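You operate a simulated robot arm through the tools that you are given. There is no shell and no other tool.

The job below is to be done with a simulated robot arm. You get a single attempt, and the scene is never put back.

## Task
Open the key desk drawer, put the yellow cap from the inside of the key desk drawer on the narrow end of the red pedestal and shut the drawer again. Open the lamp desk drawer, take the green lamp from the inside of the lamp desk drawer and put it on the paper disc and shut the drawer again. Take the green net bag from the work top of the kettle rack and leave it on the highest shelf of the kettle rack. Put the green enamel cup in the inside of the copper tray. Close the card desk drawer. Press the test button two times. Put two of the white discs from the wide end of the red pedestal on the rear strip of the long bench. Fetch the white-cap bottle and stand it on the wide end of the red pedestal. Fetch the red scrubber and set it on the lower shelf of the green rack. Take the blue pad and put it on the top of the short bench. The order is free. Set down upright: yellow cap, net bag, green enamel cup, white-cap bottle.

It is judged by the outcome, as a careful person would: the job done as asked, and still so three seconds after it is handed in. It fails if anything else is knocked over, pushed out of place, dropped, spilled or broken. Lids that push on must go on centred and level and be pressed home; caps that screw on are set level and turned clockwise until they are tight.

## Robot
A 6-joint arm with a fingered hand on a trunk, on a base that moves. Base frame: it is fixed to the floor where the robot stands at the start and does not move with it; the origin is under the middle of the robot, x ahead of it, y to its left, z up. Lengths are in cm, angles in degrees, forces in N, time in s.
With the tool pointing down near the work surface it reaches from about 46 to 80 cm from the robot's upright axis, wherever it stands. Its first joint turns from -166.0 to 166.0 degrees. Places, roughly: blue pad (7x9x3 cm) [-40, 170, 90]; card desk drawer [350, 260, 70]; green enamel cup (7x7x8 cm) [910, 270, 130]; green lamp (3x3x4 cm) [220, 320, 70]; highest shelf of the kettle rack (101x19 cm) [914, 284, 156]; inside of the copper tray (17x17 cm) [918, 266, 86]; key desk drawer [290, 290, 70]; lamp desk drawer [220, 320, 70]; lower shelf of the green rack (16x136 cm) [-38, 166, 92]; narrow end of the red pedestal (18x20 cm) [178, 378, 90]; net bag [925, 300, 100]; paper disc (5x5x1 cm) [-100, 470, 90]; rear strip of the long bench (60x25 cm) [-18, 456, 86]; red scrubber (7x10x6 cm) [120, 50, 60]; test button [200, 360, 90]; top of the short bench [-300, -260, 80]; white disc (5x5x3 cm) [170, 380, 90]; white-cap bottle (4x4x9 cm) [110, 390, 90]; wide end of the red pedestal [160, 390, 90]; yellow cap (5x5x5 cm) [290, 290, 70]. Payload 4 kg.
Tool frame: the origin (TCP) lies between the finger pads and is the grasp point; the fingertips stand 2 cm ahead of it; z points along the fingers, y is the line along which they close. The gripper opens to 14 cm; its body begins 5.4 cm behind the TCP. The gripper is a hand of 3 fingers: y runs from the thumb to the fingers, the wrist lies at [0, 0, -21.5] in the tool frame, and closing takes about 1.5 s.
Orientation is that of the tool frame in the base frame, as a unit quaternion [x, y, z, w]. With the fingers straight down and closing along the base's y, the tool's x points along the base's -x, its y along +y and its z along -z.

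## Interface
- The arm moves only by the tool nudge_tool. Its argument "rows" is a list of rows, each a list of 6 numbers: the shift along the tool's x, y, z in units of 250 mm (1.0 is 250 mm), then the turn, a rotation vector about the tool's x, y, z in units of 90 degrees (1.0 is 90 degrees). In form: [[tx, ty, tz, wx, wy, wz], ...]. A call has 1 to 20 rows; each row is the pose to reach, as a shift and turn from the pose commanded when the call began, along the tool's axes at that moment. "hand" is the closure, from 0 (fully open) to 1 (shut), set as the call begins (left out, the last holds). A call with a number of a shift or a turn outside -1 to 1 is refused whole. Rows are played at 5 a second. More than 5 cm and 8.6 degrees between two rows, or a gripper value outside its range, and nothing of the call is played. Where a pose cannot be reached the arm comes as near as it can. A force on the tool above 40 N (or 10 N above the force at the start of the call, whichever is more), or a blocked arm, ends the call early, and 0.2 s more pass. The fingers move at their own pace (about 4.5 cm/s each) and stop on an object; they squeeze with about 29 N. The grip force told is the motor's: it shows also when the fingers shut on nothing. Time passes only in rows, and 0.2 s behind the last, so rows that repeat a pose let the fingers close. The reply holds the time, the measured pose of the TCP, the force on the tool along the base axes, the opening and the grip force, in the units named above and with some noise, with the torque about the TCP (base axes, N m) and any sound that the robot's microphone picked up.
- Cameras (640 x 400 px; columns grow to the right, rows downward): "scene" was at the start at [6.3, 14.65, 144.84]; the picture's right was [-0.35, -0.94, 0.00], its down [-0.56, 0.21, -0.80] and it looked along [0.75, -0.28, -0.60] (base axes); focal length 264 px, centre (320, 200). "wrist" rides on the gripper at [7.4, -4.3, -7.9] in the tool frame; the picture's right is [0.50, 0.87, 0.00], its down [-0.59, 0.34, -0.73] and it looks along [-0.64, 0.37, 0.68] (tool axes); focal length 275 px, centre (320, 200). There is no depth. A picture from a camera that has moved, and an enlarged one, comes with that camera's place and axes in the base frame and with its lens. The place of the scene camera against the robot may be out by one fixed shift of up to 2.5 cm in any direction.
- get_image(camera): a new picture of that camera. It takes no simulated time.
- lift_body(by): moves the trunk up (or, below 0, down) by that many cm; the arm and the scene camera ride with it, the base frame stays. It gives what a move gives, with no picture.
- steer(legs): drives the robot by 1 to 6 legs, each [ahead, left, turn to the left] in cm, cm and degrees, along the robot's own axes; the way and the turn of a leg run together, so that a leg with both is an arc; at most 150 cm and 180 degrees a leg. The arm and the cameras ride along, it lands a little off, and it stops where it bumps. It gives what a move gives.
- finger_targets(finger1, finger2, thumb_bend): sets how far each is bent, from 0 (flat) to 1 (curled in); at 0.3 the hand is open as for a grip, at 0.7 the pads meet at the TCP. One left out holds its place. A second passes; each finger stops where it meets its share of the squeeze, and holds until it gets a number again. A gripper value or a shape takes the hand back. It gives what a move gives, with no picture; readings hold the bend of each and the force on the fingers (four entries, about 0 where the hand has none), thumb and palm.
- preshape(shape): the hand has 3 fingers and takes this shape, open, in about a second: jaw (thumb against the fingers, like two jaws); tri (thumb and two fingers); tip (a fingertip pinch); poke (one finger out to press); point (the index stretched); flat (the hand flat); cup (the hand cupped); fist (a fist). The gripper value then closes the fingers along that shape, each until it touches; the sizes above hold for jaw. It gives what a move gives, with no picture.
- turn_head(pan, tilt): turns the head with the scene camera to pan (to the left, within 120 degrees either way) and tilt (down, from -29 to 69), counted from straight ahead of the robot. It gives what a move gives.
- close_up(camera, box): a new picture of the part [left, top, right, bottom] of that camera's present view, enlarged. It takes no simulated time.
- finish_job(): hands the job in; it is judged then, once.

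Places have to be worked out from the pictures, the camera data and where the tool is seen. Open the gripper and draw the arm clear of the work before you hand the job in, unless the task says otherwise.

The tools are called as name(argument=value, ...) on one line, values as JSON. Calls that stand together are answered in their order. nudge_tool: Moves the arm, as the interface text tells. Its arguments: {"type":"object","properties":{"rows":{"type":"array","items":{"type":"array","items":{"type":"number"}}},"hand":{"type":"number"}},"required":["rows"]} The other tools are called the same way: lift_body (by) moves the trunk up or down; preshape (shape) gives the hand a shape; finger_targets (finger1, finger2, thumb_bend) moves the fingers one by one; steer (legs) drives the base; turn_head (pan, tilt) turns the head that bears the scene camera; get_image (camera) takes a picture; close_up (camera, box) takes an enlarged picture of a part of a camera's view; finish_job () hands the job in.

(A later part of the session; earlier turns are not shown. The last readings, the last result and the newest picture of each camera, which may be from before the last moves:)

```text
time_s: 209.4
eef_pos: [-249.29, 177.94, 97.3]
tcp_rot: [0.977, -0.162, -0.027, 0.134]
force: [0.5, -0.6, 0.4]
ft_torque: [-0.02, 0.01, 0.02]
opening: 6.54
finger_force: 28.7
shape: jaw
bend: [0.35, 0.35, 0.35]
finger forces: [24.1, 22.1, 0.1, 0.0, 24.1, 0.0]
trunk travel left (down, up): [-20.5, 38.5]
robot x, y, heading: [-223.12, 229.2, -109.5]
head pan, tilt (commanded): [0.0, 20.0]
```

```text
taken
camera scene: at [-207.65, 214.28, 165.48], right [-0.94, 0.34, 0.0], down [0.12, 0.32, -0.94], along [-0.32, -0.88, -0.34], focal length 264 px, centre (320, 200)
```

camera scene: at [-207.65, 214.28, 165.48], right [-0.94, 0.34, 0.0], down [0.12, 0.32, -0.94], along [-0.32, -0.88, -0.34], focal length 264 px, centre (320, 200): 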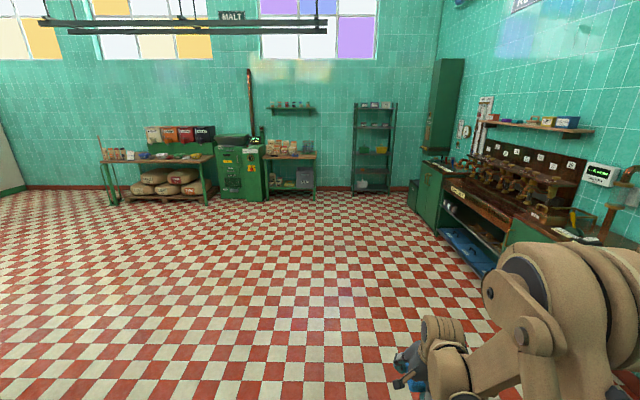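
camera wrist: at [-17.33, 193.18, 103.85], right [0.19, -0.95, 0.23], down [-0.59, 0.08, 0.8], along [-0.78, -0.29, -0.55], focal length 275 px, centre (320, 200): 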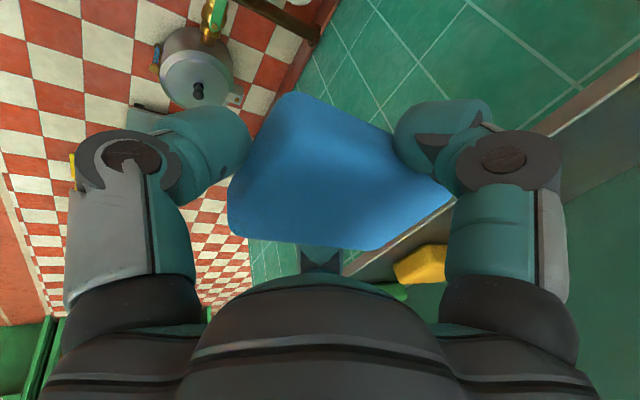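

The short bench is ahead, between the green machine and the black rack. I drive on toward it across the open floor.

steer(legs=[[140, 45, 0], [140, 40, 0]])

turn_head(pan=0, tilt=30)

get_image(camera="scene")

close_up(camera="scene", box=[200, 60, 440, 210])

```text
time_s: 223.6
eef_pos: [-265.49, -116.21, 97.41]
tcp_rot: [0.976, -0.168, -0.027, 0.134]
force: [-0.1, 0.7, -1.3]
ft_torque: [-0.02, 0.01, 0.0]
opening: 6.56
finger_force: 29.2
shape: jaw
bend: [0.35, 0.35, 0.35]
finger forces: [24.2, 22.1, 0.0, 0.0, 23.9, 0.1]
trunk travel left (down, up): [-20.5, 38.5]
robot x, y, heading: [-238.81, -66.01, -110.4]
head pan, tilt (commanded): [0.0, 20.0]
```

```text
time_s: 224.3
eef_pos: [-265.48, -116.27, 97.31]
tcp_rot: [0.976, -0.168, -0.028, 0.134]
force: [0.6, -0.2, -0.5]
ft_torque: [0.01, -0.03, 0.01]
opening: 6.56
finger_force: 29.2
shape: jaw
bend: [0.35, 0.35, 0.35]
finger forces: [24.3, 22.1, 0.0, 0.0, 24.1, 0.1]
trunk travel left (down, up): [-20.5, 38.5]
robot x, y, heading: [-238.94, -65.7, -110.4]
head pan, tilt (commanded): [0.0, 30.0]
```

```text
taken
camera scene: at [-223.38, -80.12, 163.89], right [-0.94, 0.35, 0.0], down [0.17, 0.47, -0.87], along [-0.3, -0.81, -0.5], focal length 264 px, centre (320, 200)
```

scene: 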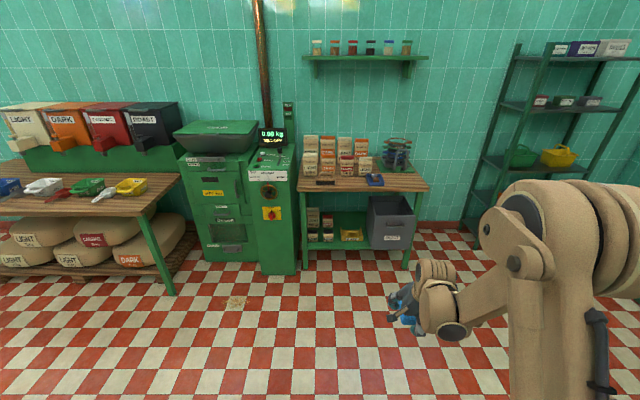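

```text
2.67 times, centred on (320, 135) of scene
camera zoom: at [-223.38, -80.12, 163.89], right [-0.94, 0.35, 0.0], down [0.17, 0.47, -0.87], along [-0.3, -0.81, -0.5], focal length 703 px, centre (320, 373)
```

zoom: 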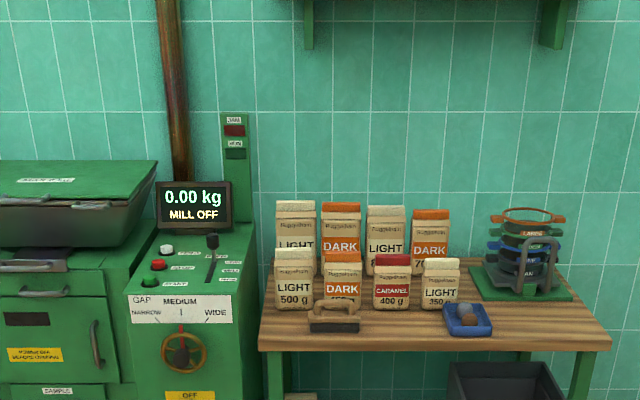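

The wooden short bench spans u≈−253…−165 with its front at v≈−313; the right front part (u≈−238, v≈−327) is free, in front of the sieves. I drive up to it.

steer(legs=[[100, -32, 0]])

turn_head(pan=-10, tilt=45)

get_image(camera="scene")

get_image(camera="wrist")

```text
time_s: 229.7
eef_pos: [-330.52, -198.3, 97.32]
tcp_rot: [0.976, -0.169, -0.027, 0.135]
force: [0.0, 0.4, -0.3]
ft_torque: [0.02, 0.01, 0.0]
opening: 6.56
finger_force: 29.3
shape: jaw
bend: [0.35, 0.35, 0.35]
finger forces: [24.2, 22.1, 0.0, 0.1, 24.0, 0.0]
trunk travel left (down, up): [-20.5, 38.5]
robot x, y, heading: [-303.73, -147.91, -110.5]
head pan, tilt (commanded): [0.0, 30.0]
```

```text
time_s: 230.5
eef_pos: [-330.42, -198.21, 97.38]
tcp_rot: [0.976, -0.168, -0.027, 0.135]
force: [-0.3, 0.1, 0.0]
ft_torque: [0.01, 0.0, 0.01]
opening: 6.57
finger_force: 28.9
shape: jaw
bend: [0.35, 0.35, 0.35]
finger forces: [24.2, 22.1, 0.1, 0.0, 24.0, 0.0]
trunk travel left (down, up): [-20.5, 38.5]
robot x, y, heading: [-303.8, -147.62, -110.6]
head pan, tilt (commanded): [-10.0, 45.0]
```

```text
taken
camera scene: at [-289.22, -160.77, 161.63], right [-0.86, 0.51, 0.0], down [0.36, 0.61, -0.71], along [-0.36, -0.61, -0.71], focal length 264 px, centre (320, 200)
```

scene: 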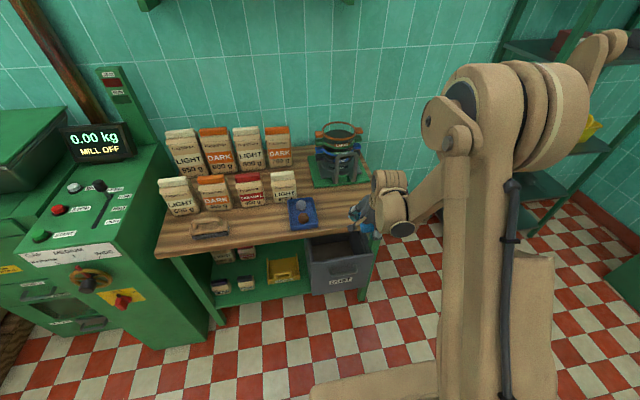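

```text
taken
camera wrist: at [-321.4, -194.88, 103.82], right [0.19, -0.95, 0.23], down [-0.59, 0.08, 0.8], along [-0.78, -0.29, -0.55], focal length 275 px, centre (320, 200)
```

wrist: 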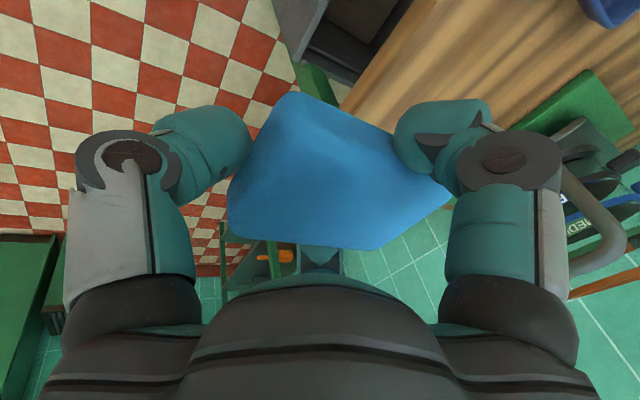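

The free patch is at about u −233, v −327 (dish edge at −223.5, bench end at −243, sieve plate at −340). I drive 12 cm closer.

steer(legs=[[12, 0, 0]])

```text
time_s: 231.7
eef_pos: [-334.93, -209.63, 97.28]
tcp_rot: [0.976, -0.17, -0.027, 0.133]
force: [0.9, -0.7, -1.0]
ft_torque: [0.0, 0.0, 0.01]
opening: 6.55
finger_force: 29.4
shape: jaw
bend: [0.35, 0.35, 0.35]
finger forces: [24.2, 22.2, 0.1, 0.0, 24.0, 0.1]
trunk travel left (down, up): [-20.5, 38.5]
robot x, y, heading: [-307.78, -159.06, -110.4]
head pan, tilt (commanded): [-10.0, 45.0]
```

I bring the pad over the free patch at z≈90 while making the hand nearly vertical (6°) so thumb and pad reach the top about together.

nudge_tool(rows=[[0.046, 0.09, 0.101, 0.027, 0, 0], [0.092, 0.18, 0.202, 0.053, 0, 0], [0.139, 0.27, 0.303, 0.08, 0, 0], [0.185, 0.36, 0.404, 0.107, 0, 0]])

get_image(camera="wrist")

get_image(camera="scene")

```text
time_s: 232.7
eef_pos: [-334.51, -221.87, 89.94]
tcp_rot: [0.984, -0.172, -0.013, 0.052]
force: [0.6, 0.1, -0.1]
ft_torque: [0.01, -0.01, 0.0]
opening: 6.52
finger_force: 29.0
shape: jaw
bend: [0.35, 0.35, 0.35]
finger forces: [24.2, 22.2, 0.0, 0.0, 23.8, 0.0]
trunk travel left (down, up): [-20.5, 38.5]
robot x, y, heading: [-307.86, -159.14, -110.6]
head pan, tilt (commanded): [-10.0, 45.0]
```

```text
taken
camera wrist: at [-325.74, -219.73, 97.38], right [0.18, -0.98, 0.09], down [-0.63, -0.05, 0.77], along [-0.75, -0.19, -0.63], focal length 275 px, centre (320, 200)
```

wrist: 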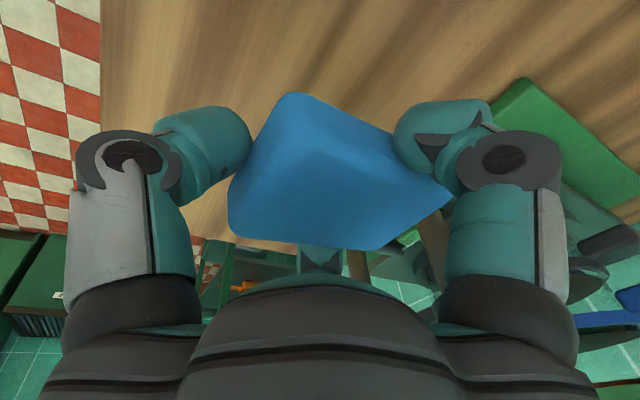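

```text
taken
camera scene: at [-293.52, -172.31, 161.61], right [-0.86, 0.51, 0.0], down [0.36, 0.61, -0.71], along [-0.36, -0.61, -0.71], focal length 264 px, centre (320, 200)
```

scene: 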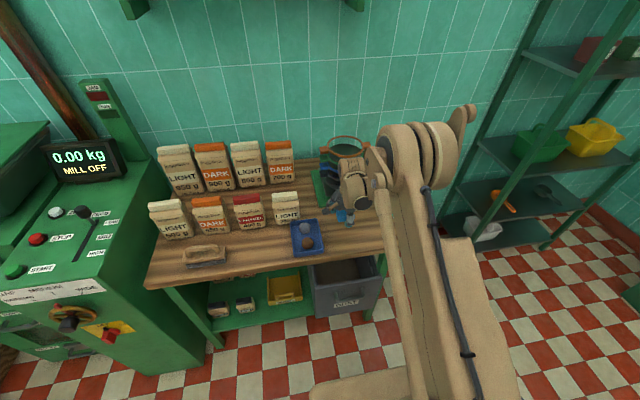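

The bench end is at u≈−253, so there's good room. I shift 3 cm away from the dish, descend to z≈84.7, then lower in small steps.

nudge_tool(rows=[[-0.059, -0.012, 0.08, 0, 0, 0], [-0.118, -0.024, 0.16, 0, 0, 0], [-0.118, -0.024, 0.208, 0, 0, 0]])

nudge_tool(rows=[[0, -0.0017, 0.0159, 0, 0, 0], [0, -0.0017, 0.0159, 0, 0, 0]])

nudge_tool(rows=[[0, -0.0017, 0.0159, 0, 0, 0], [0, -0.0017, 0.0159, 0, 0, 0]])

```text
time_s: 233.5
eef_pos: [-337.2, -220.84, 84.79]
tcp_rot: [0.984, -0.171, -0.013, 0.052]
force: [0.2, 0.8, -0.1]
ft_torque: [-0.02, -0.03, -0.01]
opening: 6.51
finger_force: 28.6
shape: jaw
bend: [0.35, 0.35, 0.35]
finger forces: [24.3, 22.2, 0.0, 0.0, 23.7, 0.1]
trunk travel left (down, up): [-20.5, 38.5]
robot x, y, heading: [-308.05, -159.21, -110.6]
head pan, tilt (commanded): [-10.0, 45.0]
```

```text
time_s: 234.1
eef_pos: [-337.17, -220.83, 84.4]
tcp_rot: [0.984, -0.172, -0.014, 0.051]
force: [0.8, 0.0, -1.1]
ft_torque: [0.0, -0.02, -0.04]
opening: 6.52
finger_force: 28.9
shape: jaw
bend: [0.35, 0.35, 0.35]
finger forces: [24.4, 22.2, 0.1, 0.0, 23.7, 0.0]
trunk travel left (down, up): [-20.5, 38.5]
robot x, y, heading: [-307.73, -159.02, -110.8]
head pan, tilt (commanded): [-10.0, 45.0]
```

```text
time_s: 234.7
eef_pos: [-337.25, -220.84, 84.02]
tcp_rot: [0.984, -0.173, -0.013, 0.052]
force: [0.1, -0.7, -1.6]
ft_torque: [-0.01, -0.03, 0.0]
opening: 6.52
finger_force: 28.8
shape: jaw
bend: [0.35, 0.35, 0.35]
finger forces: [24.3, 22.1, 0.1, 0.0, 23.6, 0.1]
trunk travel left (down, up): [-20.5, 38.5]
robot x, y, heading: [-307.92, -158.75, -110.5]
head pan, tilt (commanded): [-10.0, 45.0]
```

No contact yet at z=84; I continue lowering in small steps.

nudge_tool(rows=[[0, -0.0017, 0.0159, 0, 0, 0], [0, -0.0034, 0.0318, 0, 0, 0]])

nudge_tool(rows=[[0, -0.0017, 0.0159, 0, 0, 0], [0, -0.0017, 0.0159, 0, 0, 0]])

get_image(camera="wrist")

```text
time_s: 235.3
eef_pos: [-337.22, -220.86, 83.23]
tcp_rot: [0.984, -0.172, -0.014, 0.051]
force: [-0.3, -0.7, -0.4]
ft_torque: [0.0, -0.02, 0.01]
opening: 6.52
finger_force: 29.2
shape: jaw
bend: [0.35, 0.35, 0.35]
finger forces: [24.3, 22.3, 0.1, 0.0, 23.6, 0.0]
trunk travel left (down, up): [-20.5, 38.5]
robot x, y, heading: [-308.04, -159.09, -110.6]
head pan, tilt (commanded): [-10.0, 45.0]
```

```text
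time_s: 235.9
eef_pos: [-337.23, -220.92, 82.89]
tcp_rot: [0.984, -0.171, -0.013, 0.053]
force: [0.4, 0.7, 5.8]
ft_torque: [-0.39, 0.03, 0.0]
opening: 6.54
finger_force: 29.6
shape: jaw
bend: [0.35, 0.35, 0.35]
finger forces: [26.6, 24.3, 0.0, 0.1, 22.7, 0.0]
trunk travel left (down, up): [-20.5, 38.5]
robot x, y, heading: [-307.85, -159.31, -110.5]
head pan, tilt (commanded): [-10.0, 45.0]
```

```text
taken
camera wrist: at [-328.53, -218.59, 90.3], right [0.18, -0.98, 0.09], down [-0.63, -0.05, 0.77], along [-0.75, -0.19, -0.63], focal length 275 px, centre (320, 200)
```

wrist: 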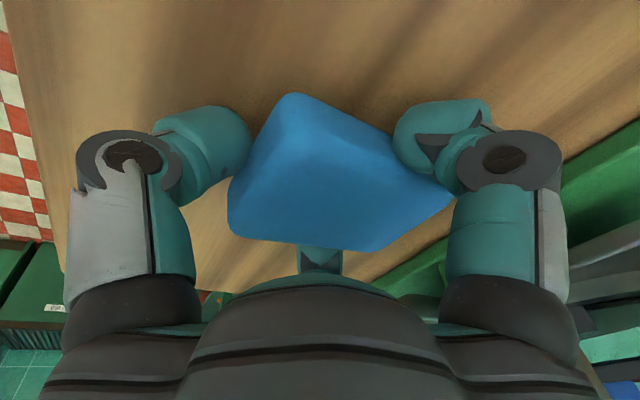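

Contact (5.8 N) at the pad's far edge. I open the hand so the pad settles.

nudge_tool(rows=[[0, 0, 0, 0, 0, 0], [0, 0, 0, 0, 0, 0], [0, 0, 0, 0, 0, 0], [0, 0, 0, 0, 0, 0], [0, 0, 0, 0, 0, 0]], hand=0.2)

get_image(camera="wrist")

```text
time_s: 237.1
eef_pos: [-337.19, -220.96, 82.76]
tcp_rot: [0.984, -0.172, -0.013, 0.052]
force: [0.8, -0.5, -0.5]
ft_torque: [-0.03, -0.01, 0.01]
opening: 11.16
finger_force: 0.1
shape: jaw
bend: [0.24, 0.24, 0.23]
finger forces: [0.1, 0.0, 0.0, 0.0, 0.0, 0.0]
trunk travel left (down, up): [-20.5, 38.5]
robot x, y, heading: [-308.3, -159.32, -110.3]
head pan, tilt (commanded): [-10.0, 45.0]
```

```text
taken
camera wrist: at [-328.53, -218.63, 90.25], right [0.18, -0.98, 0.09], down [-0.63, -0.05, 0.77], along [-0.75, -0.19, -0.63], focal length 275 px, centre (320, 200)
```

wrist: 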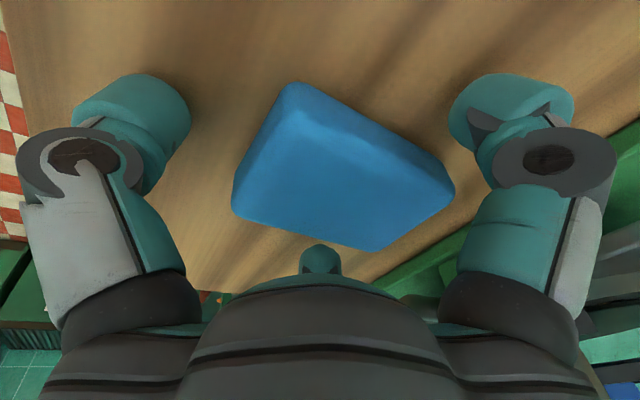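

The pad rests flat on the bench top. I raise the hand straight up and back away.

nudge_tool(rows=[[-0.001, 0.017, -0.159, 0, 0, 0], [-0.002, 0.034, -0.318, 0, 0, 0], [-0.004, 0.051, -0.477, 0, 0, 0], [-0.005, 0.068, -0.637, 0, 0, 0], [-0.006, 0.085, -0.796, 0, 0, 0]], hand=0)

get_image(camera="wrist")

get_image(camera="scene")

```text
time_s: 238.3
eef_pos: [-337.08, -220.89, 102.9]
tcp_rot: [0.984, -0.171, -0.013, 0.053]
force: [0.4, -0.3, -0.5]
ft_torque: [0.03, 0.0, -0.02]
opening: 13.98
finger_force: 0.0
shape: jaw
bend: [0.3, 0.3, 0.3]
finger forces: [0.0, 0.1, 0.0, 0.0, 0.0, 0.0]
trunk travel left (down, up): [-20.5, 38.5]
robot x, y, heading: [-307.93, -158.98, -110.7]
head pan, tilt (commanded): [-10.0, 45.0]
```

```text
taken
camera wrist: at [-328.45, -218.6, 110.33], right [0.18, -0.98, 0.09], down [-0.63, -0.05, 0.77], along [-0.75, -0.19, -0.63], focal length 275 px, centre (320, 200)
```

wrist: 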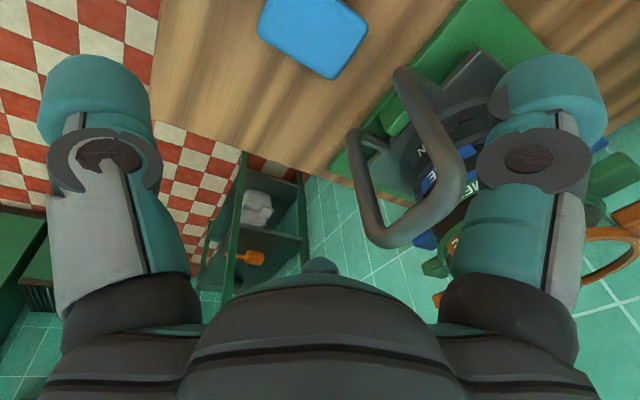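

```text
taken
camera scene: at [-293.46, -172.12, 161.62], right [-0.86, 0.51, 0.0], down [0.36, 0.61, -0.71], along [-0.36, -0.61, -0.71], focal length 264 px, centre (320, 200)
```

scene: 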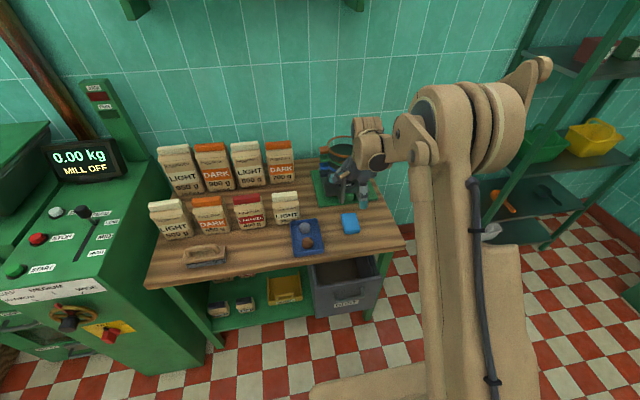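

The blue pad is in place. I retract the hand, then drive back, turn round, and return north around the partition toward the long bench.

nudge_tool(rows=[[0.003, -0.149, -0.016, 0, 0, 0], [0.006, -0.298, -0.032, 0, 0, 0], [0.01, -0.448, -0.048, 0, 0, 0], [0.013, -0.597, -0.064, 0, 0, 0]])

steer(legs=[[-60, 0, 0], [0, 0, 180], [150, 30, 0], [145, 33, 0], [150, 0, 0], [40, 0, 0]])

```text
time_s: 239.3
eef_pos: [-331.66, -206.69, 102.83]
tcp_rot: [0.984, -0.172, -0.014, 0.052]
force: [0.7, 0.9, 0.6]
ft_torque: [-0.05, 0.01, -0.03]
opening: 13.97
finger_force: 0.1
shape: jaw
bend: [0.3, 0.3, 0.3]
finger forces: [0.1, 0.0, 0.0, 0.0, 0.0, 0.0]
trunk travel left (down, up): [-20.5, 38.5]
robot x, y, heading: [-307.92, -158.9, -110.7]
head pan, tilt (commanded): [-10.0, 45.0]
```

```text
refused: leg 3 is longer than a leg can be; nothing moved
```

The first long leg exceeds 150 cm diagonally; I resend with shorter legs.

steer(legs=[[-60, 0, 0], [0, 0, 180], [145, 30, 0], [145, 33, 0], [148, 0, 0], [50, 0, 0]])

turn_head(pan=-60, tilt=20)

get_image(camera="scene")

```text
time_s: 273.5
eef_pos: [-146.98, 423.42, 102.83]
tcp_rot: [0.177, 0.983, 0.052, 0.013]
force: [0.3, 0.3, 0.8]
ft_torque: [0.0, 0.0, 0.03]
opening: 13.98
finger_force: 0.1
shape: jaw
bend: [0.3, 0.3, 0.3]
finger forces: [0.0, 0.0, 0.1, 0.0, 0.0, 0.1]
trunk travel left (down, up): [-20.5, 38.5]
robot x, y, heading: [-170.92, 375.87, 68.8]
head pan, tilt (commanded): [-10.0, 45.0]
```

```text
time_s: 274.7
eef_pos: [-147.0, 423.44, 102.85]
tcp_rot: [0.177, 0.983, 0.052, 0.014]
force: [-0.5, 0.6, 0.1]
ft_torque: [0.05, 0.01, 0.01]
opening: 13.99
finger_force: 0.1
shape: jaw
bend: [0.3, 0.3, 0.3]
finger forces: [0.1, 0.0, 0.1, 0.0, 0.0, 0.0]
trunk travel left (down, up): [-20.5, 38.5]
robot x, y, heading: [-171.5, 376.04, 68.6]
head pan, tilt (commanded): [-60.0, 20.0]
```

```text
taken
camera scene: at [-180.34, 381.11, 165.48], right [0.16, -0.99, 0.0], down [-0.34, -0.05, -0.94], along [0.93, 0.15, -0.34], focal length 264 px, centre (320, 200)
```

scene: 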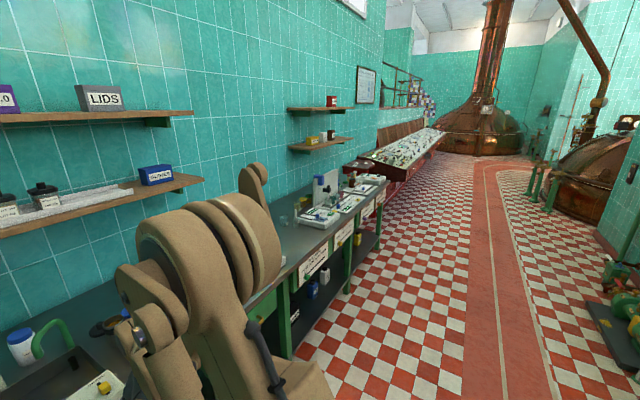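

I see the long bench, a small red pedestal at its far end, and the long red control desk beyond. I strafe right along the bench.

steer(legs=[[0, -145, 0], [0, -110, 0]])

turn_head(pan=-25, tilt=30)

get_image(camera="scene")

close_up(camera="scene", box=[200, 80, 520, 280])

```text
time_s: 287.2
eef_pos: [91.81, 332.45, 102.78]
tcp_rot: [0.172, 0.984, 0.051, 0.013]
force: [-0.2, 0.6, -0.7]
ft_torque: [-0.01, 0.02, 0.02]
opening: 14.0
finger_force: 0.1
shape: jaw
bend: [0.3, 0.3, 0.3]
finger forces: [0.0, 0.1, 0.0, 0.0, 0.1, 0.0]
trunk travel left (down, up): [-20.5, 38.5]
robot x, y, heading: [67.96, 284.67, 69.6]
head pan, tilt (commanded): [-60.0, 20.0]
```

```text
time_s: 288.2
eef_pos: [91.72, 332.34, 102.87]
tcp_rot: [0.172, 0.984, 0.052, 0.014]
force: [1.1, 0.1, 0.0]
ft_torque: [0.01, -0.02, -0.02]
opening: 14.02
finger_force: 0.0
shape: jaw
bend: [0.3, 0.3, 0.3]
finger forces: [0.0, 0.0, 0.0, 0.0, 0.0, 0.0]
trunk travel left (down, up): [-20.5, 38.5]
robot x, y, heading: [68.03, 284.38, 69.6]
head pan, tilt (commanded): [-25.0, 30.0]
```

```text
taken
camera scene: at [56.01, 294.52, 163.88], right [0.7, -0.71, 0.0], down [-0.36, -0.35, -0.87], along [0.62, 0.61, -0.5], focal length 264 px, centre (320, 200)
```

scene: 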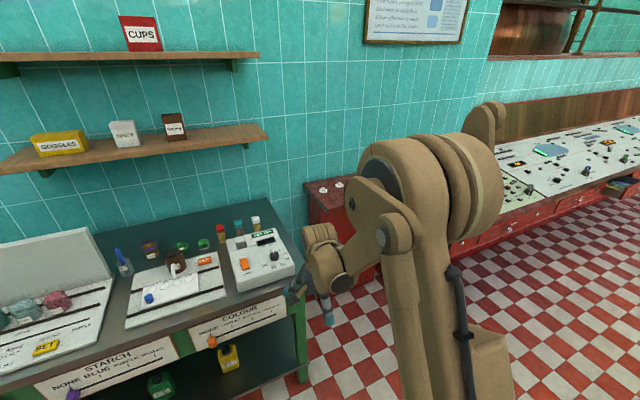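

```text
2.00 times, centred on (360, 180) of scene
camera zoom: at [56.01, 294.52, 163.88], right [0.7, -0.71, 0.0], down [-0.36, -0.35, -0.87], along [0.62, 0.61, -0.5], focal length 527 px, centre (240, 240)
```

zoom: 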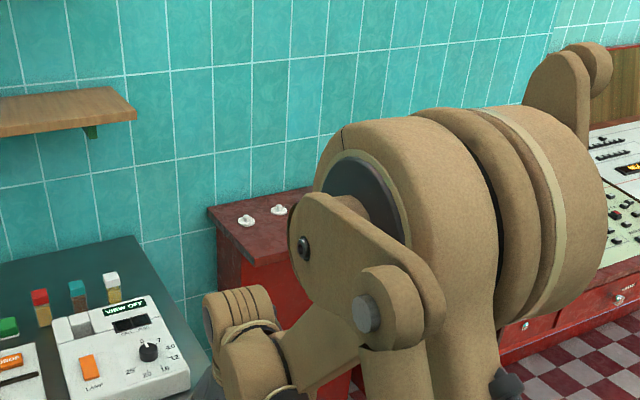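

I can see the bench's right end with capped bottles (red, teal, white) and the red pedestal with white discs. I move further right for a clear view of the pedestal and desk.

steer(legs=[[0, -75, 0]])

turn_head(pan=10, tilt=30)

get_image(camera="scene")

turn_head(pan=-40, tilt=30)

get_image(camera="scene")

```text
time_s: 292.3
eef_pos: [162.8, 305.73, 103.0]
tcp_rot: [0.172, 0.984, 0.052, 0.013]
force: [0.4, -0.4, 0.8]
ft_torque: [0.02, 0.0, -0.01]
opening: 13.98
finger_force: 0.1
shape: jaw
bend: [0.3, 0.3, 0.3]
finger forces: [0.0, 0.0, 0.1, 0.0, 0.0, 0.0]
trunk travel left (down, up): [-20.5, 38.5]
robot x, y, heading: [138.78, 257.73, 69.5]
head pan, tilt (commanded): [-25.0, 30.0]
```

```text
time_s: 293.3
eef_pos: [162.96, 305.78, 102.95]
tcp_rot: [0.171, 0.984, 0.051, 0.014]
force: [0.0, 0.1, 0.0]
ft_torque: [-0.01, 0.0, -0.01]
opening: 14.0
finger_force: 0.0
shape: jaw
bend: [0.3, 0.3, 0.3]
finger forces: [0.0, 0.0, 0.0, 0.0, 0.1, 0.0]
trunk travel left (down, up): [-20.5, 38.5]
robot x, y, heading: [139.34, 257.89, 69.5]
head pan, tilt (commanded): [10.0, 30.0]
```

```text
taken
camera scene: at [122.42, 270.43, 163.88], right [0.98, -0.18, 0.0], down [-0.09, -0.49, -0.87], along [0.16, 0.85, -0.5], focal length 264 px, centre (320, 200)
```

scene: 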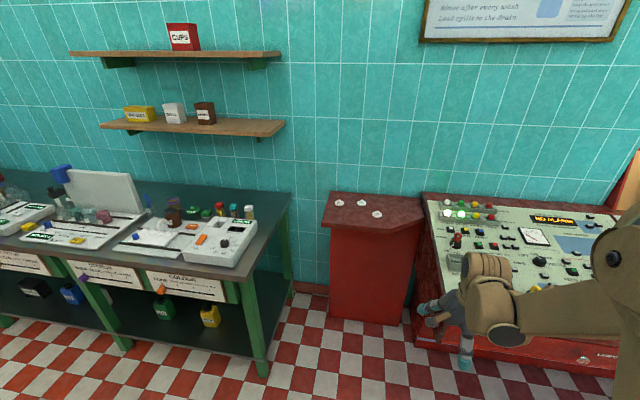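

```text
time_s: 294.5
eef_pos: [162.87, 305.73, 102.92]
tcp_rot: [0.172, 0.984, 0.052, 0.013]
force: [0.1, -0.5, 0.2]
ft_torque: [0.01, 0.0, -0.03]
opening: 14.0
finger_force: 0.0
shape: jaw
bend: [0.3, 0.3, 0.3]
finger forces: [0.0, 0.0, 0.0, 0.0, 0.0, 0.0]
trunk travel left (down, up): [-20.5, 38.5]
robot x, y, heading: [138.98, 258.17, 69.6]
head pan, tilt (commanded): [-40.0, 30.0]
```

```text
taken
camera scene: at [128.63, 265.99, 163.88], right [0.49, -0.87, 0.0], down [-0.44, -0.25, -0.87], along [0.75, 0.43, -0.5], focal length 264 px, centre (320, 200)
```

scene: 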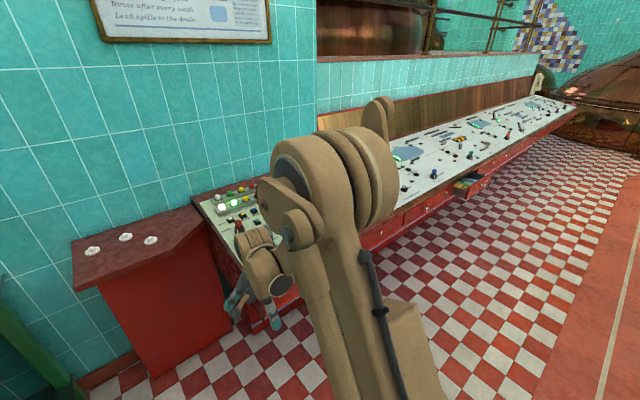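

Three white discs sit at the pedestal's left (wide) part; the far desk's drawer (card desk) stands open. I zoom in on the pedestal and the bench's end.

turn_head(pan=10, tilt=35)

close_up(camera="scene", box=[150, 120, 310, 220])

close_up(camera="scene", box=[290, 140, 450, 240])

close_up(camera="scene", box=[400, 150, 560, 250])

```text
time_s: 295.6
eef_pos: [162.81, 305.74, 102.8]
tcp_rot: [0.171, 0.984, 0.052, 0.014]
force: [-0.4, -0.4, -0.9]
ft_torque: [0.01, -0.02, -0.01]
opening: 13.99
finger_force: 0.1
shape: jaw
bend: [0.3, 0.3, 0.3]
finger forces: [0.0, 0.1, 0.1, 0.1, 0.0, 0.0]
trunk travel left (down, up): [-20.5, 38.5]
robot x, y, heading: [139.26, 258.02, 69.3]
head pan, tilt (commanded): [10.0, 35.0]
```

```text
4.00 times, centred on (230, 170) of scene
camera zoom: at [122.38, 270.19, 163.1], right [0.98, -0.18, 0.0], down [-0.11, -0.56, -0.82], along [0.15, 0.81, -0.57], focal length 1054 px, centre (680, 320)
```

zoom: 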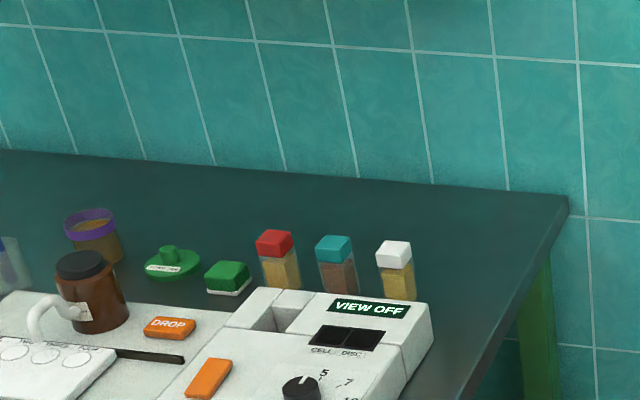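

```text
4.00 times, centred on (370, 190) of scene
camera zoom: at [122.38, 270.19, 163.1], right [0.98, -0.18, 0.0], down [-0.11, -0.56, -0.82], along [0.15, 0.81, -0.57], focal length 1054 px, centre (120, 240)
```

zoom: 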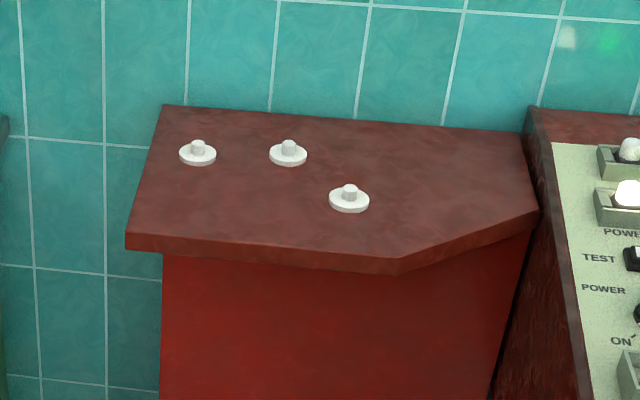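

```text
4.00 times, centred on (480, 200) of scene
camera zoom: at [122.38, 270.19, 163.1], right [0.98, -0.18, 0.0], down [-0.11, -0.56, -0.82], along [0.15, 0.81, -0.57], focal length 1054 px, centre (-320, 200)
```

zoom: 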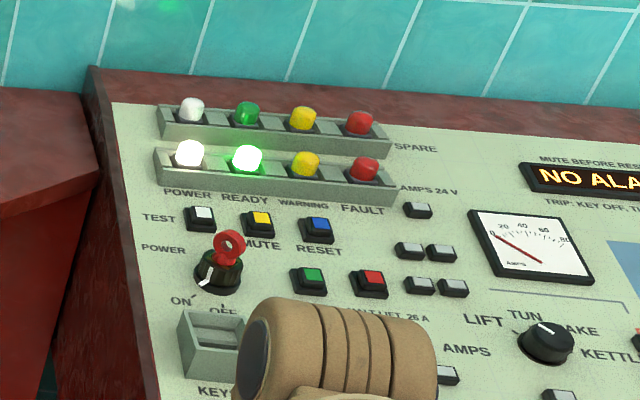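

Discs are near (155.7, 391.5), (167.9, 389.7), (171.9, 377.3); the TEST button is near (201.6, 359.2); bottle near (107.6, 391.4). I first drive up to the pedestal to fetch discs.

steer(legs=[[57, 17, 0]])

nudge_tool(rows=[[0, 0, 0, 0.034, 0, 0], [0, 0, 0, 0.068, 0, 0]])

get_image(camera="wrist")

turn_head(pan=-5, tilt=50)

get_image(camera="scene")

```text
time_s: 299.0
eef_pos: [166.43, 364.97, 102.95]
tcp_rot: [0.17, 0.984, 0.052, 0.013]
force: [0.2, 0.7, -0.9]
ft_torque: [-0.01, 0.02, 0.0]
opening: 14.01
finger_force: 0.1
shape: jaw
bend: [0.3, 0.3, 0.3]
finger forces: [0.1, 0.0, 0.1, 0.0, 0.0, 0.1]
trunk travel left (down, up): [-20.5, 38.5]
robot x, y, heading: [143.0, 317.1, 69.7]
head pan, tilt (commanded): [10.0, 35.0]
```

```text
time_s: 299.6
eef_pos: [166.63, 364.88, 102.74]
tcp_rot: [0.17, 0.985, -0.001, 0.005]
force: [-0.1, -0.3, -0.1]
ft_torque: [0.01, 0.03, 0.0]
opening: 13.99
finger_force: 0.0
shape: jaw
bend: [0.3, 0.3, 0.3]
finger forces: [0.0, 0.0, 0.1, 0.0, 0.0, 0.0]
trunk travel left (down, up): [-20.5, 38.5]
robot x, y, heading: [143.03, 316.53, 69.6]
head pan, tilt (commanded): [10.0, 35.0]
```

```text
taken
camera wrist: at [157.99, 363.38, 110.8], right [-0.18, 0.98, 0.0], down [0.66, 0.12, 0.74], along [0.73, 0.13, -0.67], focal length 275 px, centre (320, 200)
```

wrist: 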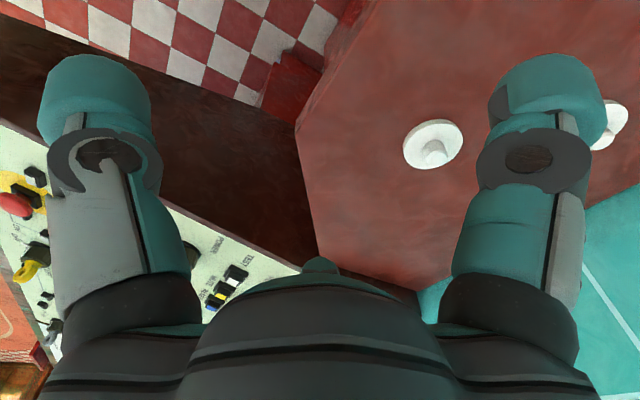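

```text
time_s: 300.4
eef_pos: [166.53, 364.8, 102.79]
tcp_rot: [0.171, 0.985, -0.001, 0.004]
force: [0.1, -0.9, 0.9]
ft_torque: [0.0, -0.01, 0.01]
opening: 13.96
finger_force: 0.0
shape: jaw
bend: [0.3, 0.3, 0.3]
finger forces: [0.0, 0.1, 0.0, 0.1, 0.1, 0.1]
trunk travel left (down, up): [-20.5, 38.5]
robot x, y, heading: [142.58, 317.22, 69.6]
head pan, tilt (commanded): [-5.0, 50.0]
```

```text
taken
camera scene: at [127.86, 327.5, 160.93], right [0.9, -0.43, 0.0], down [-0.33, -0.69, -0.64], along [0.27, 0.58, -0.77], focal length 264 px, centre (320, 200)
```

scene: 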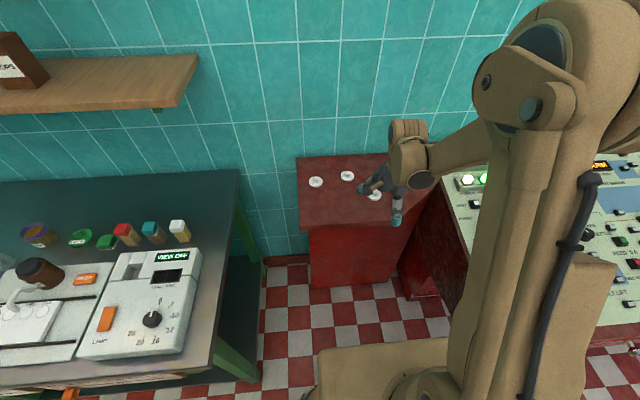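

The wrist view agrees with my map of the pedestal. I enlarge disc C (the nearest) to fix its position.

close_up(camera="wrist", box=[368, 90, 496, 170])

```text
5.00 times, centred on (432, 130) of wrist
camera zoom: at [157.98, 363.37, 110.79], right [-0.18, 0.98, 0.0], down [0.66, 0.12, 0.74], along [0.73, 0.13, -0.67], focal length 1376 px, centre (-240, 550)
```

zoom: 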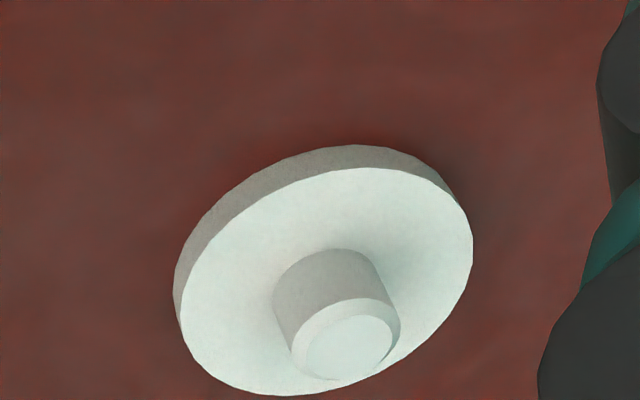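

Disc C's centre is (170.7, 375.65) with the knob from z≈91.2 to 93. I move above it with the hand half open.

nudge_tool(rows=[[-0.003, 0.154, 0, 0, 0, 0], [-0.005, 0.307, 0, 0, 0, 0], [-0.008, 0.461, 0, 0, 0, 0], [-0.008, 0.461, 0.1, 0, 0, 0], [-0.008, 0.461, 0.2, 0, 0, 0]], hand=0.5)

get_image(camera="wrist")

```text
time_s: 301.6
eef_pos: [170.72, 375.74, 97.86]
tcp_rot: [0.17, 0.985, -0.001, 0.005]
force: [0.8, -0.4, 0.2]
ft_torque: [-0.01, -0.03, -0.01]
opening: 7.05
finger_force: 0.1
shape: jaw
bend: [0.34, 0.34, 0.33]
finger forces: [0.0, 0.1, 0.0, 0.0, 0.0, 0.0]
trunk travel left (down, up): [-20.5, 38.5]
robot x, y, heading: [142.84, 317.33, 69.7]
head pan, tilt (commanded): [-5.0, 50.0]
```

```text
taken
camera wrist: at [162.11, 374.22, 105.75], right [-0.18, 0.98, 0.0], down [0.66, 0.13, 0.74], along [0.73, 0.13, -0.67], focal length 275 px, centre (320, 200)
```

wrist: 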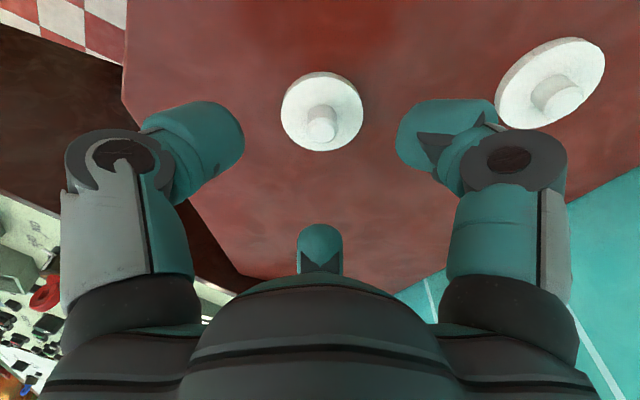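

The knob is right below the TCP. I descend to z≈94.4 and close on the knob.

nudge_tool(rows=[[0, 0, 0.07, 0, 0, 0], [0, 0, 0.138, 0, 0, 0]])

nudge_tool(rows=[[0, 0, 0, 0, 0, 0], [0, 0, 0, 0, 0, 0], [0, 0, 0, 0, 0, 0], [0, 0, 0, 0, 0, 0], [0, 0, 0, 0, 0, 0], [0, 0, 0, 0, 0, 0]], hand=1)

get_image(camera="wrist")

```text
time_s: 302.2
eef_pos: [170.57, 375.67, 94.29]
tcp_rot: [0.171, 0.985, -0.001, 0.005]
force: [0.2, 0.1, -0.8]
ft_torque: [0.02, 0.01, 0.0]
opening: 7.04
finger_force: 0.1
shape: jaw
bend: [0.34, 0.34, 0.33]
finger forces: [0.1, 0.0, 0.1, 0.0, 0.1, 0.0]
trunk travel left (down, up): [-20.5, 38.5]
robot x, y, heading: [143.36, 317.13, 69.8]
head pan, tilt (commanded): [-5.0, 50.0]
```

```text
time_s: 303.6
eef_pos: [170.68, 375.65, 94.42]
tcp_rot: [0.17, 0.985, 0.0, 0.004]
force: [-0.8, 0.2, 0.8]
ft_torque: [-0.03, -0.01, 0.02]
opening: 0.0
finger_force: 29.0
shape: jaw
bend: [0.73, 0.73, 0.7]
finger forces: [0.1, 0.0, 0.1, 0.1, 0.0, 0.0]
trunk travel left (down, up): [-20.5, 38.5]
robot x, y, heading: [143.1, 317.16, 69.7]
head pan, tilt (commanded): [-5.0, 50.0]
```

```text
taken
camera wrist: at [162.07, 374.11, 102.35], right [-0.18, 0.98, 0.0], down [0.66, 0.12, 0.74], along [0.73, 0.13, -0.67], focal length 275 px, centre (320, 200)
```

wrist: 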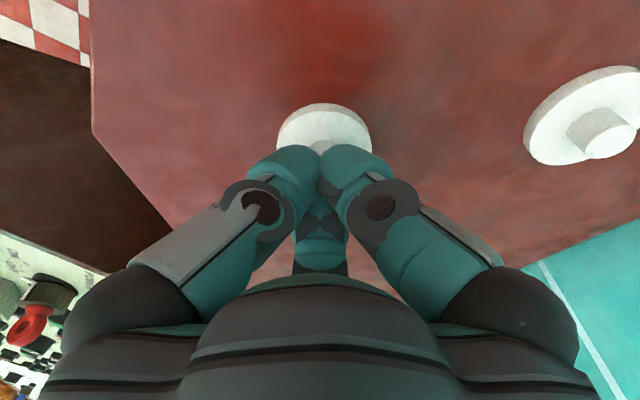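

The fingers closed above the knob: the closed tips end only 2 cm past the TCP. I reopen, go down about 1.1 cm more, and close again.

nudge_tool(rows=[[0, 0, -0.02, 0, 0, 0], [0, 0, -0.02, 0, 0, 0], [0, 0, -0.02, 0, 0, 0], [0, 0, -0.02, 0, 0, 0]], hand=0.5)

nudge_tool(rows=[[0, 0, 0.03, 0, 0, 0], [0, 0, 0.064, 0, 0, 0], [0, 0, 0.064, 0, 0, 0]])

nudge_tool(rows=[[0, 0, 0, 0, 0, 0], [0, 0, 0, 0, 0, 0], [0, 0, 0, 0, 0, 0], [0, 0, 0, 0, 0, 0], [0, 0, 0, 0, 0, 0], [0, 0, 0, 0, 0, 0]], hand=1)

get_image(camera="wrist")

```text
time_s: 304.6
eef_pos: [170.57, 375.7, 94.96]
tcp_rot: [0.171, 0.985, -0.001, 0.005]
force: [-0.2, 0.6, 0.0]
ft_torque: [-0.01, 0.02, -0.03]
opening: 6.98
finger_force: 0.1
shape: jaw
bend: [0.34, 0.34, 0.33]
finger forces: [0.0, 0.0, 0.0, 0.0, 0.0, 0.0]
trunk travel left (down, up): [-20.5, 38.5]
robot x, y, heading: [143.02, 317.16, 69.6]
head pan, tilt (commanded): [-5.0, 50.0]
```

```text
time_s: 305.4
eef_pos: [170.52, 375.57, 93.45]
tcp_rot: [0.17, 0.985, -0.001, 0.004]
force: [0.5, 0.5, -0.7]
ft_torque: [-0.02, -0.01, 0.02]
opening: 6.96
finger_force: 0.0
shape: jaw
bend: [0.34, 0.34, 0.33]
finger forces: [0.1, 0.0, 0.0, 0.0, 0.0, 0.0]
trunk travel left (down, up): [-20.5, 38.5]
robot x, y, heading: [142.66, 317.51, 69.6]
head pan, tilt (commanded): [-5.0, 50.0]
```

```text
time_s: 306.8
eef_pos: [170.57, 375.73, 93.39]
tcp_rot: [0.17, 0.985, -0.001, 0.005]
force: [-0.2, 0.4, -0.4]
ft_torque: [-0.01, 0.05, -0.02]
opening: 1.39
finger_force: 28.5
shape: jaw
bend: [0.65, 0.65, 0.58]
finger forces: [25.7, 25.5, 0.0, 0.0, 22.6, 0.0]
trunk travel left (down, up): [-20.5, 38.5]
robot x, y, heading: [142.82, 317.36, 69.4]
head pan, tilt (commanded): [-5.0, 50.0]
```

```text
taken
camera wrist: at [162.09, 374.13, 101.27], right [-0.18, 0.98, 0.0], down [0.66, 0.12, 0.74], along [0.73, 0.13, -0.67], focal length 275 px, centre (320, 200)
```

wrist: 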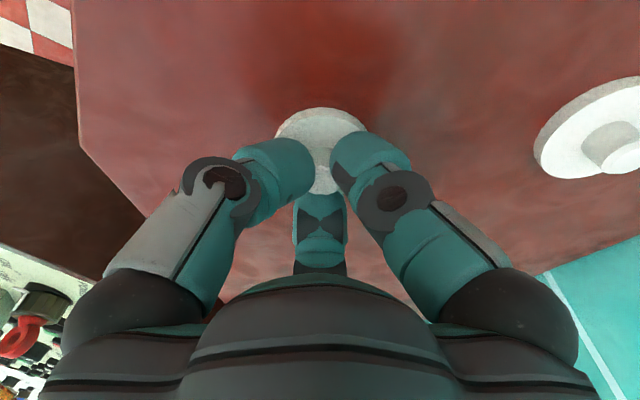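

The knob is gripped (about 25 N per finger). I lift it gently and check.

nudge_tool(rows=[[0, 0, -0.02, 0, 0, 0], [0, 0, -0.05, 0, 0, 0], [0, 0, -0.1, 0, 0, 0], [0, 0, -0.1, 0, 0, 0]])

get_image(camera="wrist")

close_up(camera="scene", box=[290, 120, 450, 220])

```text
time_s: 307.8
eef_pos: [170.53, 375.82, 95.81]
tcp_rot: [0.171, 0.985, -0.001, 0.004]
force: [-0.1, -0.8, 0.7]
ft_torque: [0.01, 0.0, -0.02]
opening: 1.37
finger_force: 28.4
shape: jaw
bend: [0.65, 0.65, 0.58]
finger forces: [25.8, 25.3, 0.0, 0.1, 22.4, 0.0]
trunk travel left (down, up): [-20.5, 38.5]
robot x, y, heading: [142.74, 317.17, 69.4]
head pan, tilt (commanded): [-5.0, 50.0]
```

```text
taken
camera wrist: at [162.09, 374.17, 103.78], right [-0.18, 0.98, 0.0], down [0.66, 0.12, 0.74], along [0.73, 0.13, -0.67], focal length 275 px, centre (320, 200)
```

wrist: 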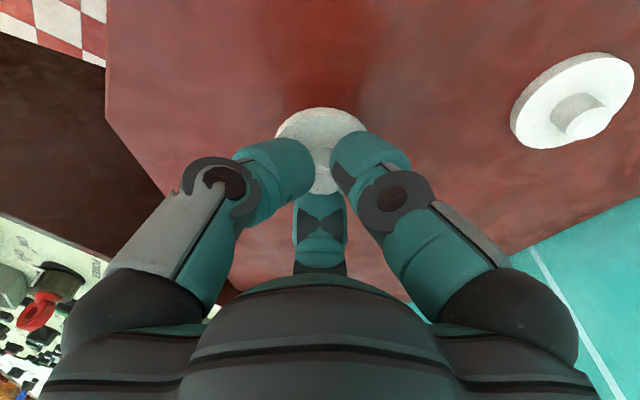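

```text
4.00 times, centred on (370, 170) of scene
camera zoom: at [127.88, 327.51, 160.93], right [0.9, -0.43, 0.0], down [-0.33, -0.69, -0.64], along [0.27, 0.58, -0.77], focal length 1054 px, centre (120, 320)
```

zoom: 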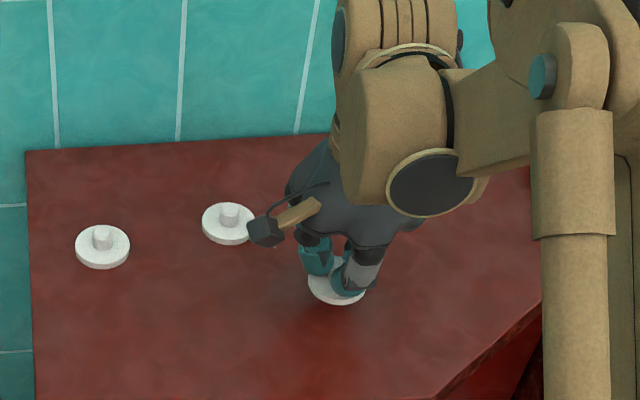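

The disc is lifted cleanly. I raise it, back off, and drive left along the bench to see the rear strip.

nudge_tool(rows=[[0, 0, -0.15, 0, 0, 0], [0, 0, -0.3, 0, 0, 0], [0, 0, -0.45, 0, 0, 0]])

steer(legs=[[-55, 0, 0], [0, 145, 0], [0, 60, 0]])

turn_head(pan=0, tilt=35)

get_image(camera="scene")

```text
time_s: 308.6
eef_pos: [170.52, 375.63, 107.17]
tcp_rot: [0.17, 0.985, -0.001, 0.004]
force: [-0.8, -0.8, -0.3]
ft_torque: [0.0, -0.03, 0.0]
opening: 1.39
finger_force: 28.8
shape: jaw
bend: [0.65, 0.65, 0.58]
finger forces: [25.9, 25.4, 0.0, 0.0, 22.4, 0.0]
trunk travel left (down, up): [-20.5, 38.5]
robot x, y, heading: [143.34, 316.82, 69.7]
head pan, tilt (commanded): [-5.0, 50.0]
```

```text
time_s: 321.6
eef_pos: [-40.42, 397.41, 107.12]
tcp_rot: [0.175, 0.984, -0.001, 0.004]
force: [0.2, 0.4, 0.0]
ft_torque: [0.0, 0.0, 0.01]
opening: 1.38
finger_force: 29.2
shape: jaw
bend: [0.65, 0.65, 0.58]
finger forces: [25.8, 25.3, 0.1, 0.1, 22.2, 0.0]
trunk travel left (down, up): [-20.5, 38.5]
robot x, y, heading: [-68.91, 339.15, 69.3]
head pan, tilt (commanded): [-5.0, 50.0]
```

```text
time_s: 322.3
eef_pos: [-40.4, 397.47, 107.14]
tcp_rot: [0.174, 0.985, 0.0, 0.004]
force: [-0.3, 0.7, -0.8]
ft_torque: [0.02, 0.04, 0.04]
opening: 1.37
finger_force: 28.9
shape: jaw
bend: [0.65, 0.65, 0.58]
finger forces: [26.0, 25.4, 0.1, 0.0, 22.3, 0.0]
trunk travel left (down, up): [-20.5, 38.5]
robot x, y, heading: [-68.58, 339.0, 69.1]
head pan, tilt (commanded): [0.0, 35.0]
```

```text
taken
camera scene: at [-83.81, 351.08, 163.09], right [0.93, -0.36, 0.0], down [-0.2, -0.54, -0.82], along [0.29, 0.76, -0.57], focal length 264 px, centre (320, 200)
```

scene: 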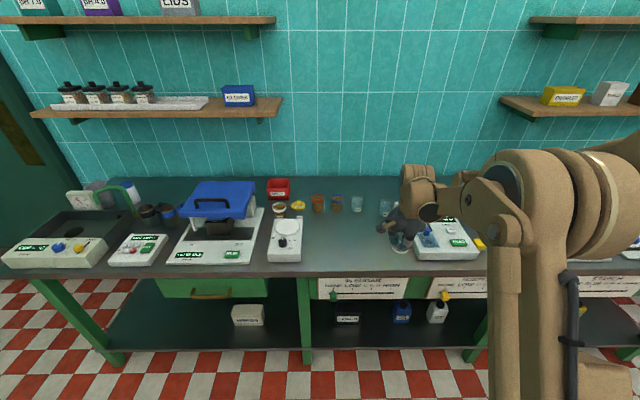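

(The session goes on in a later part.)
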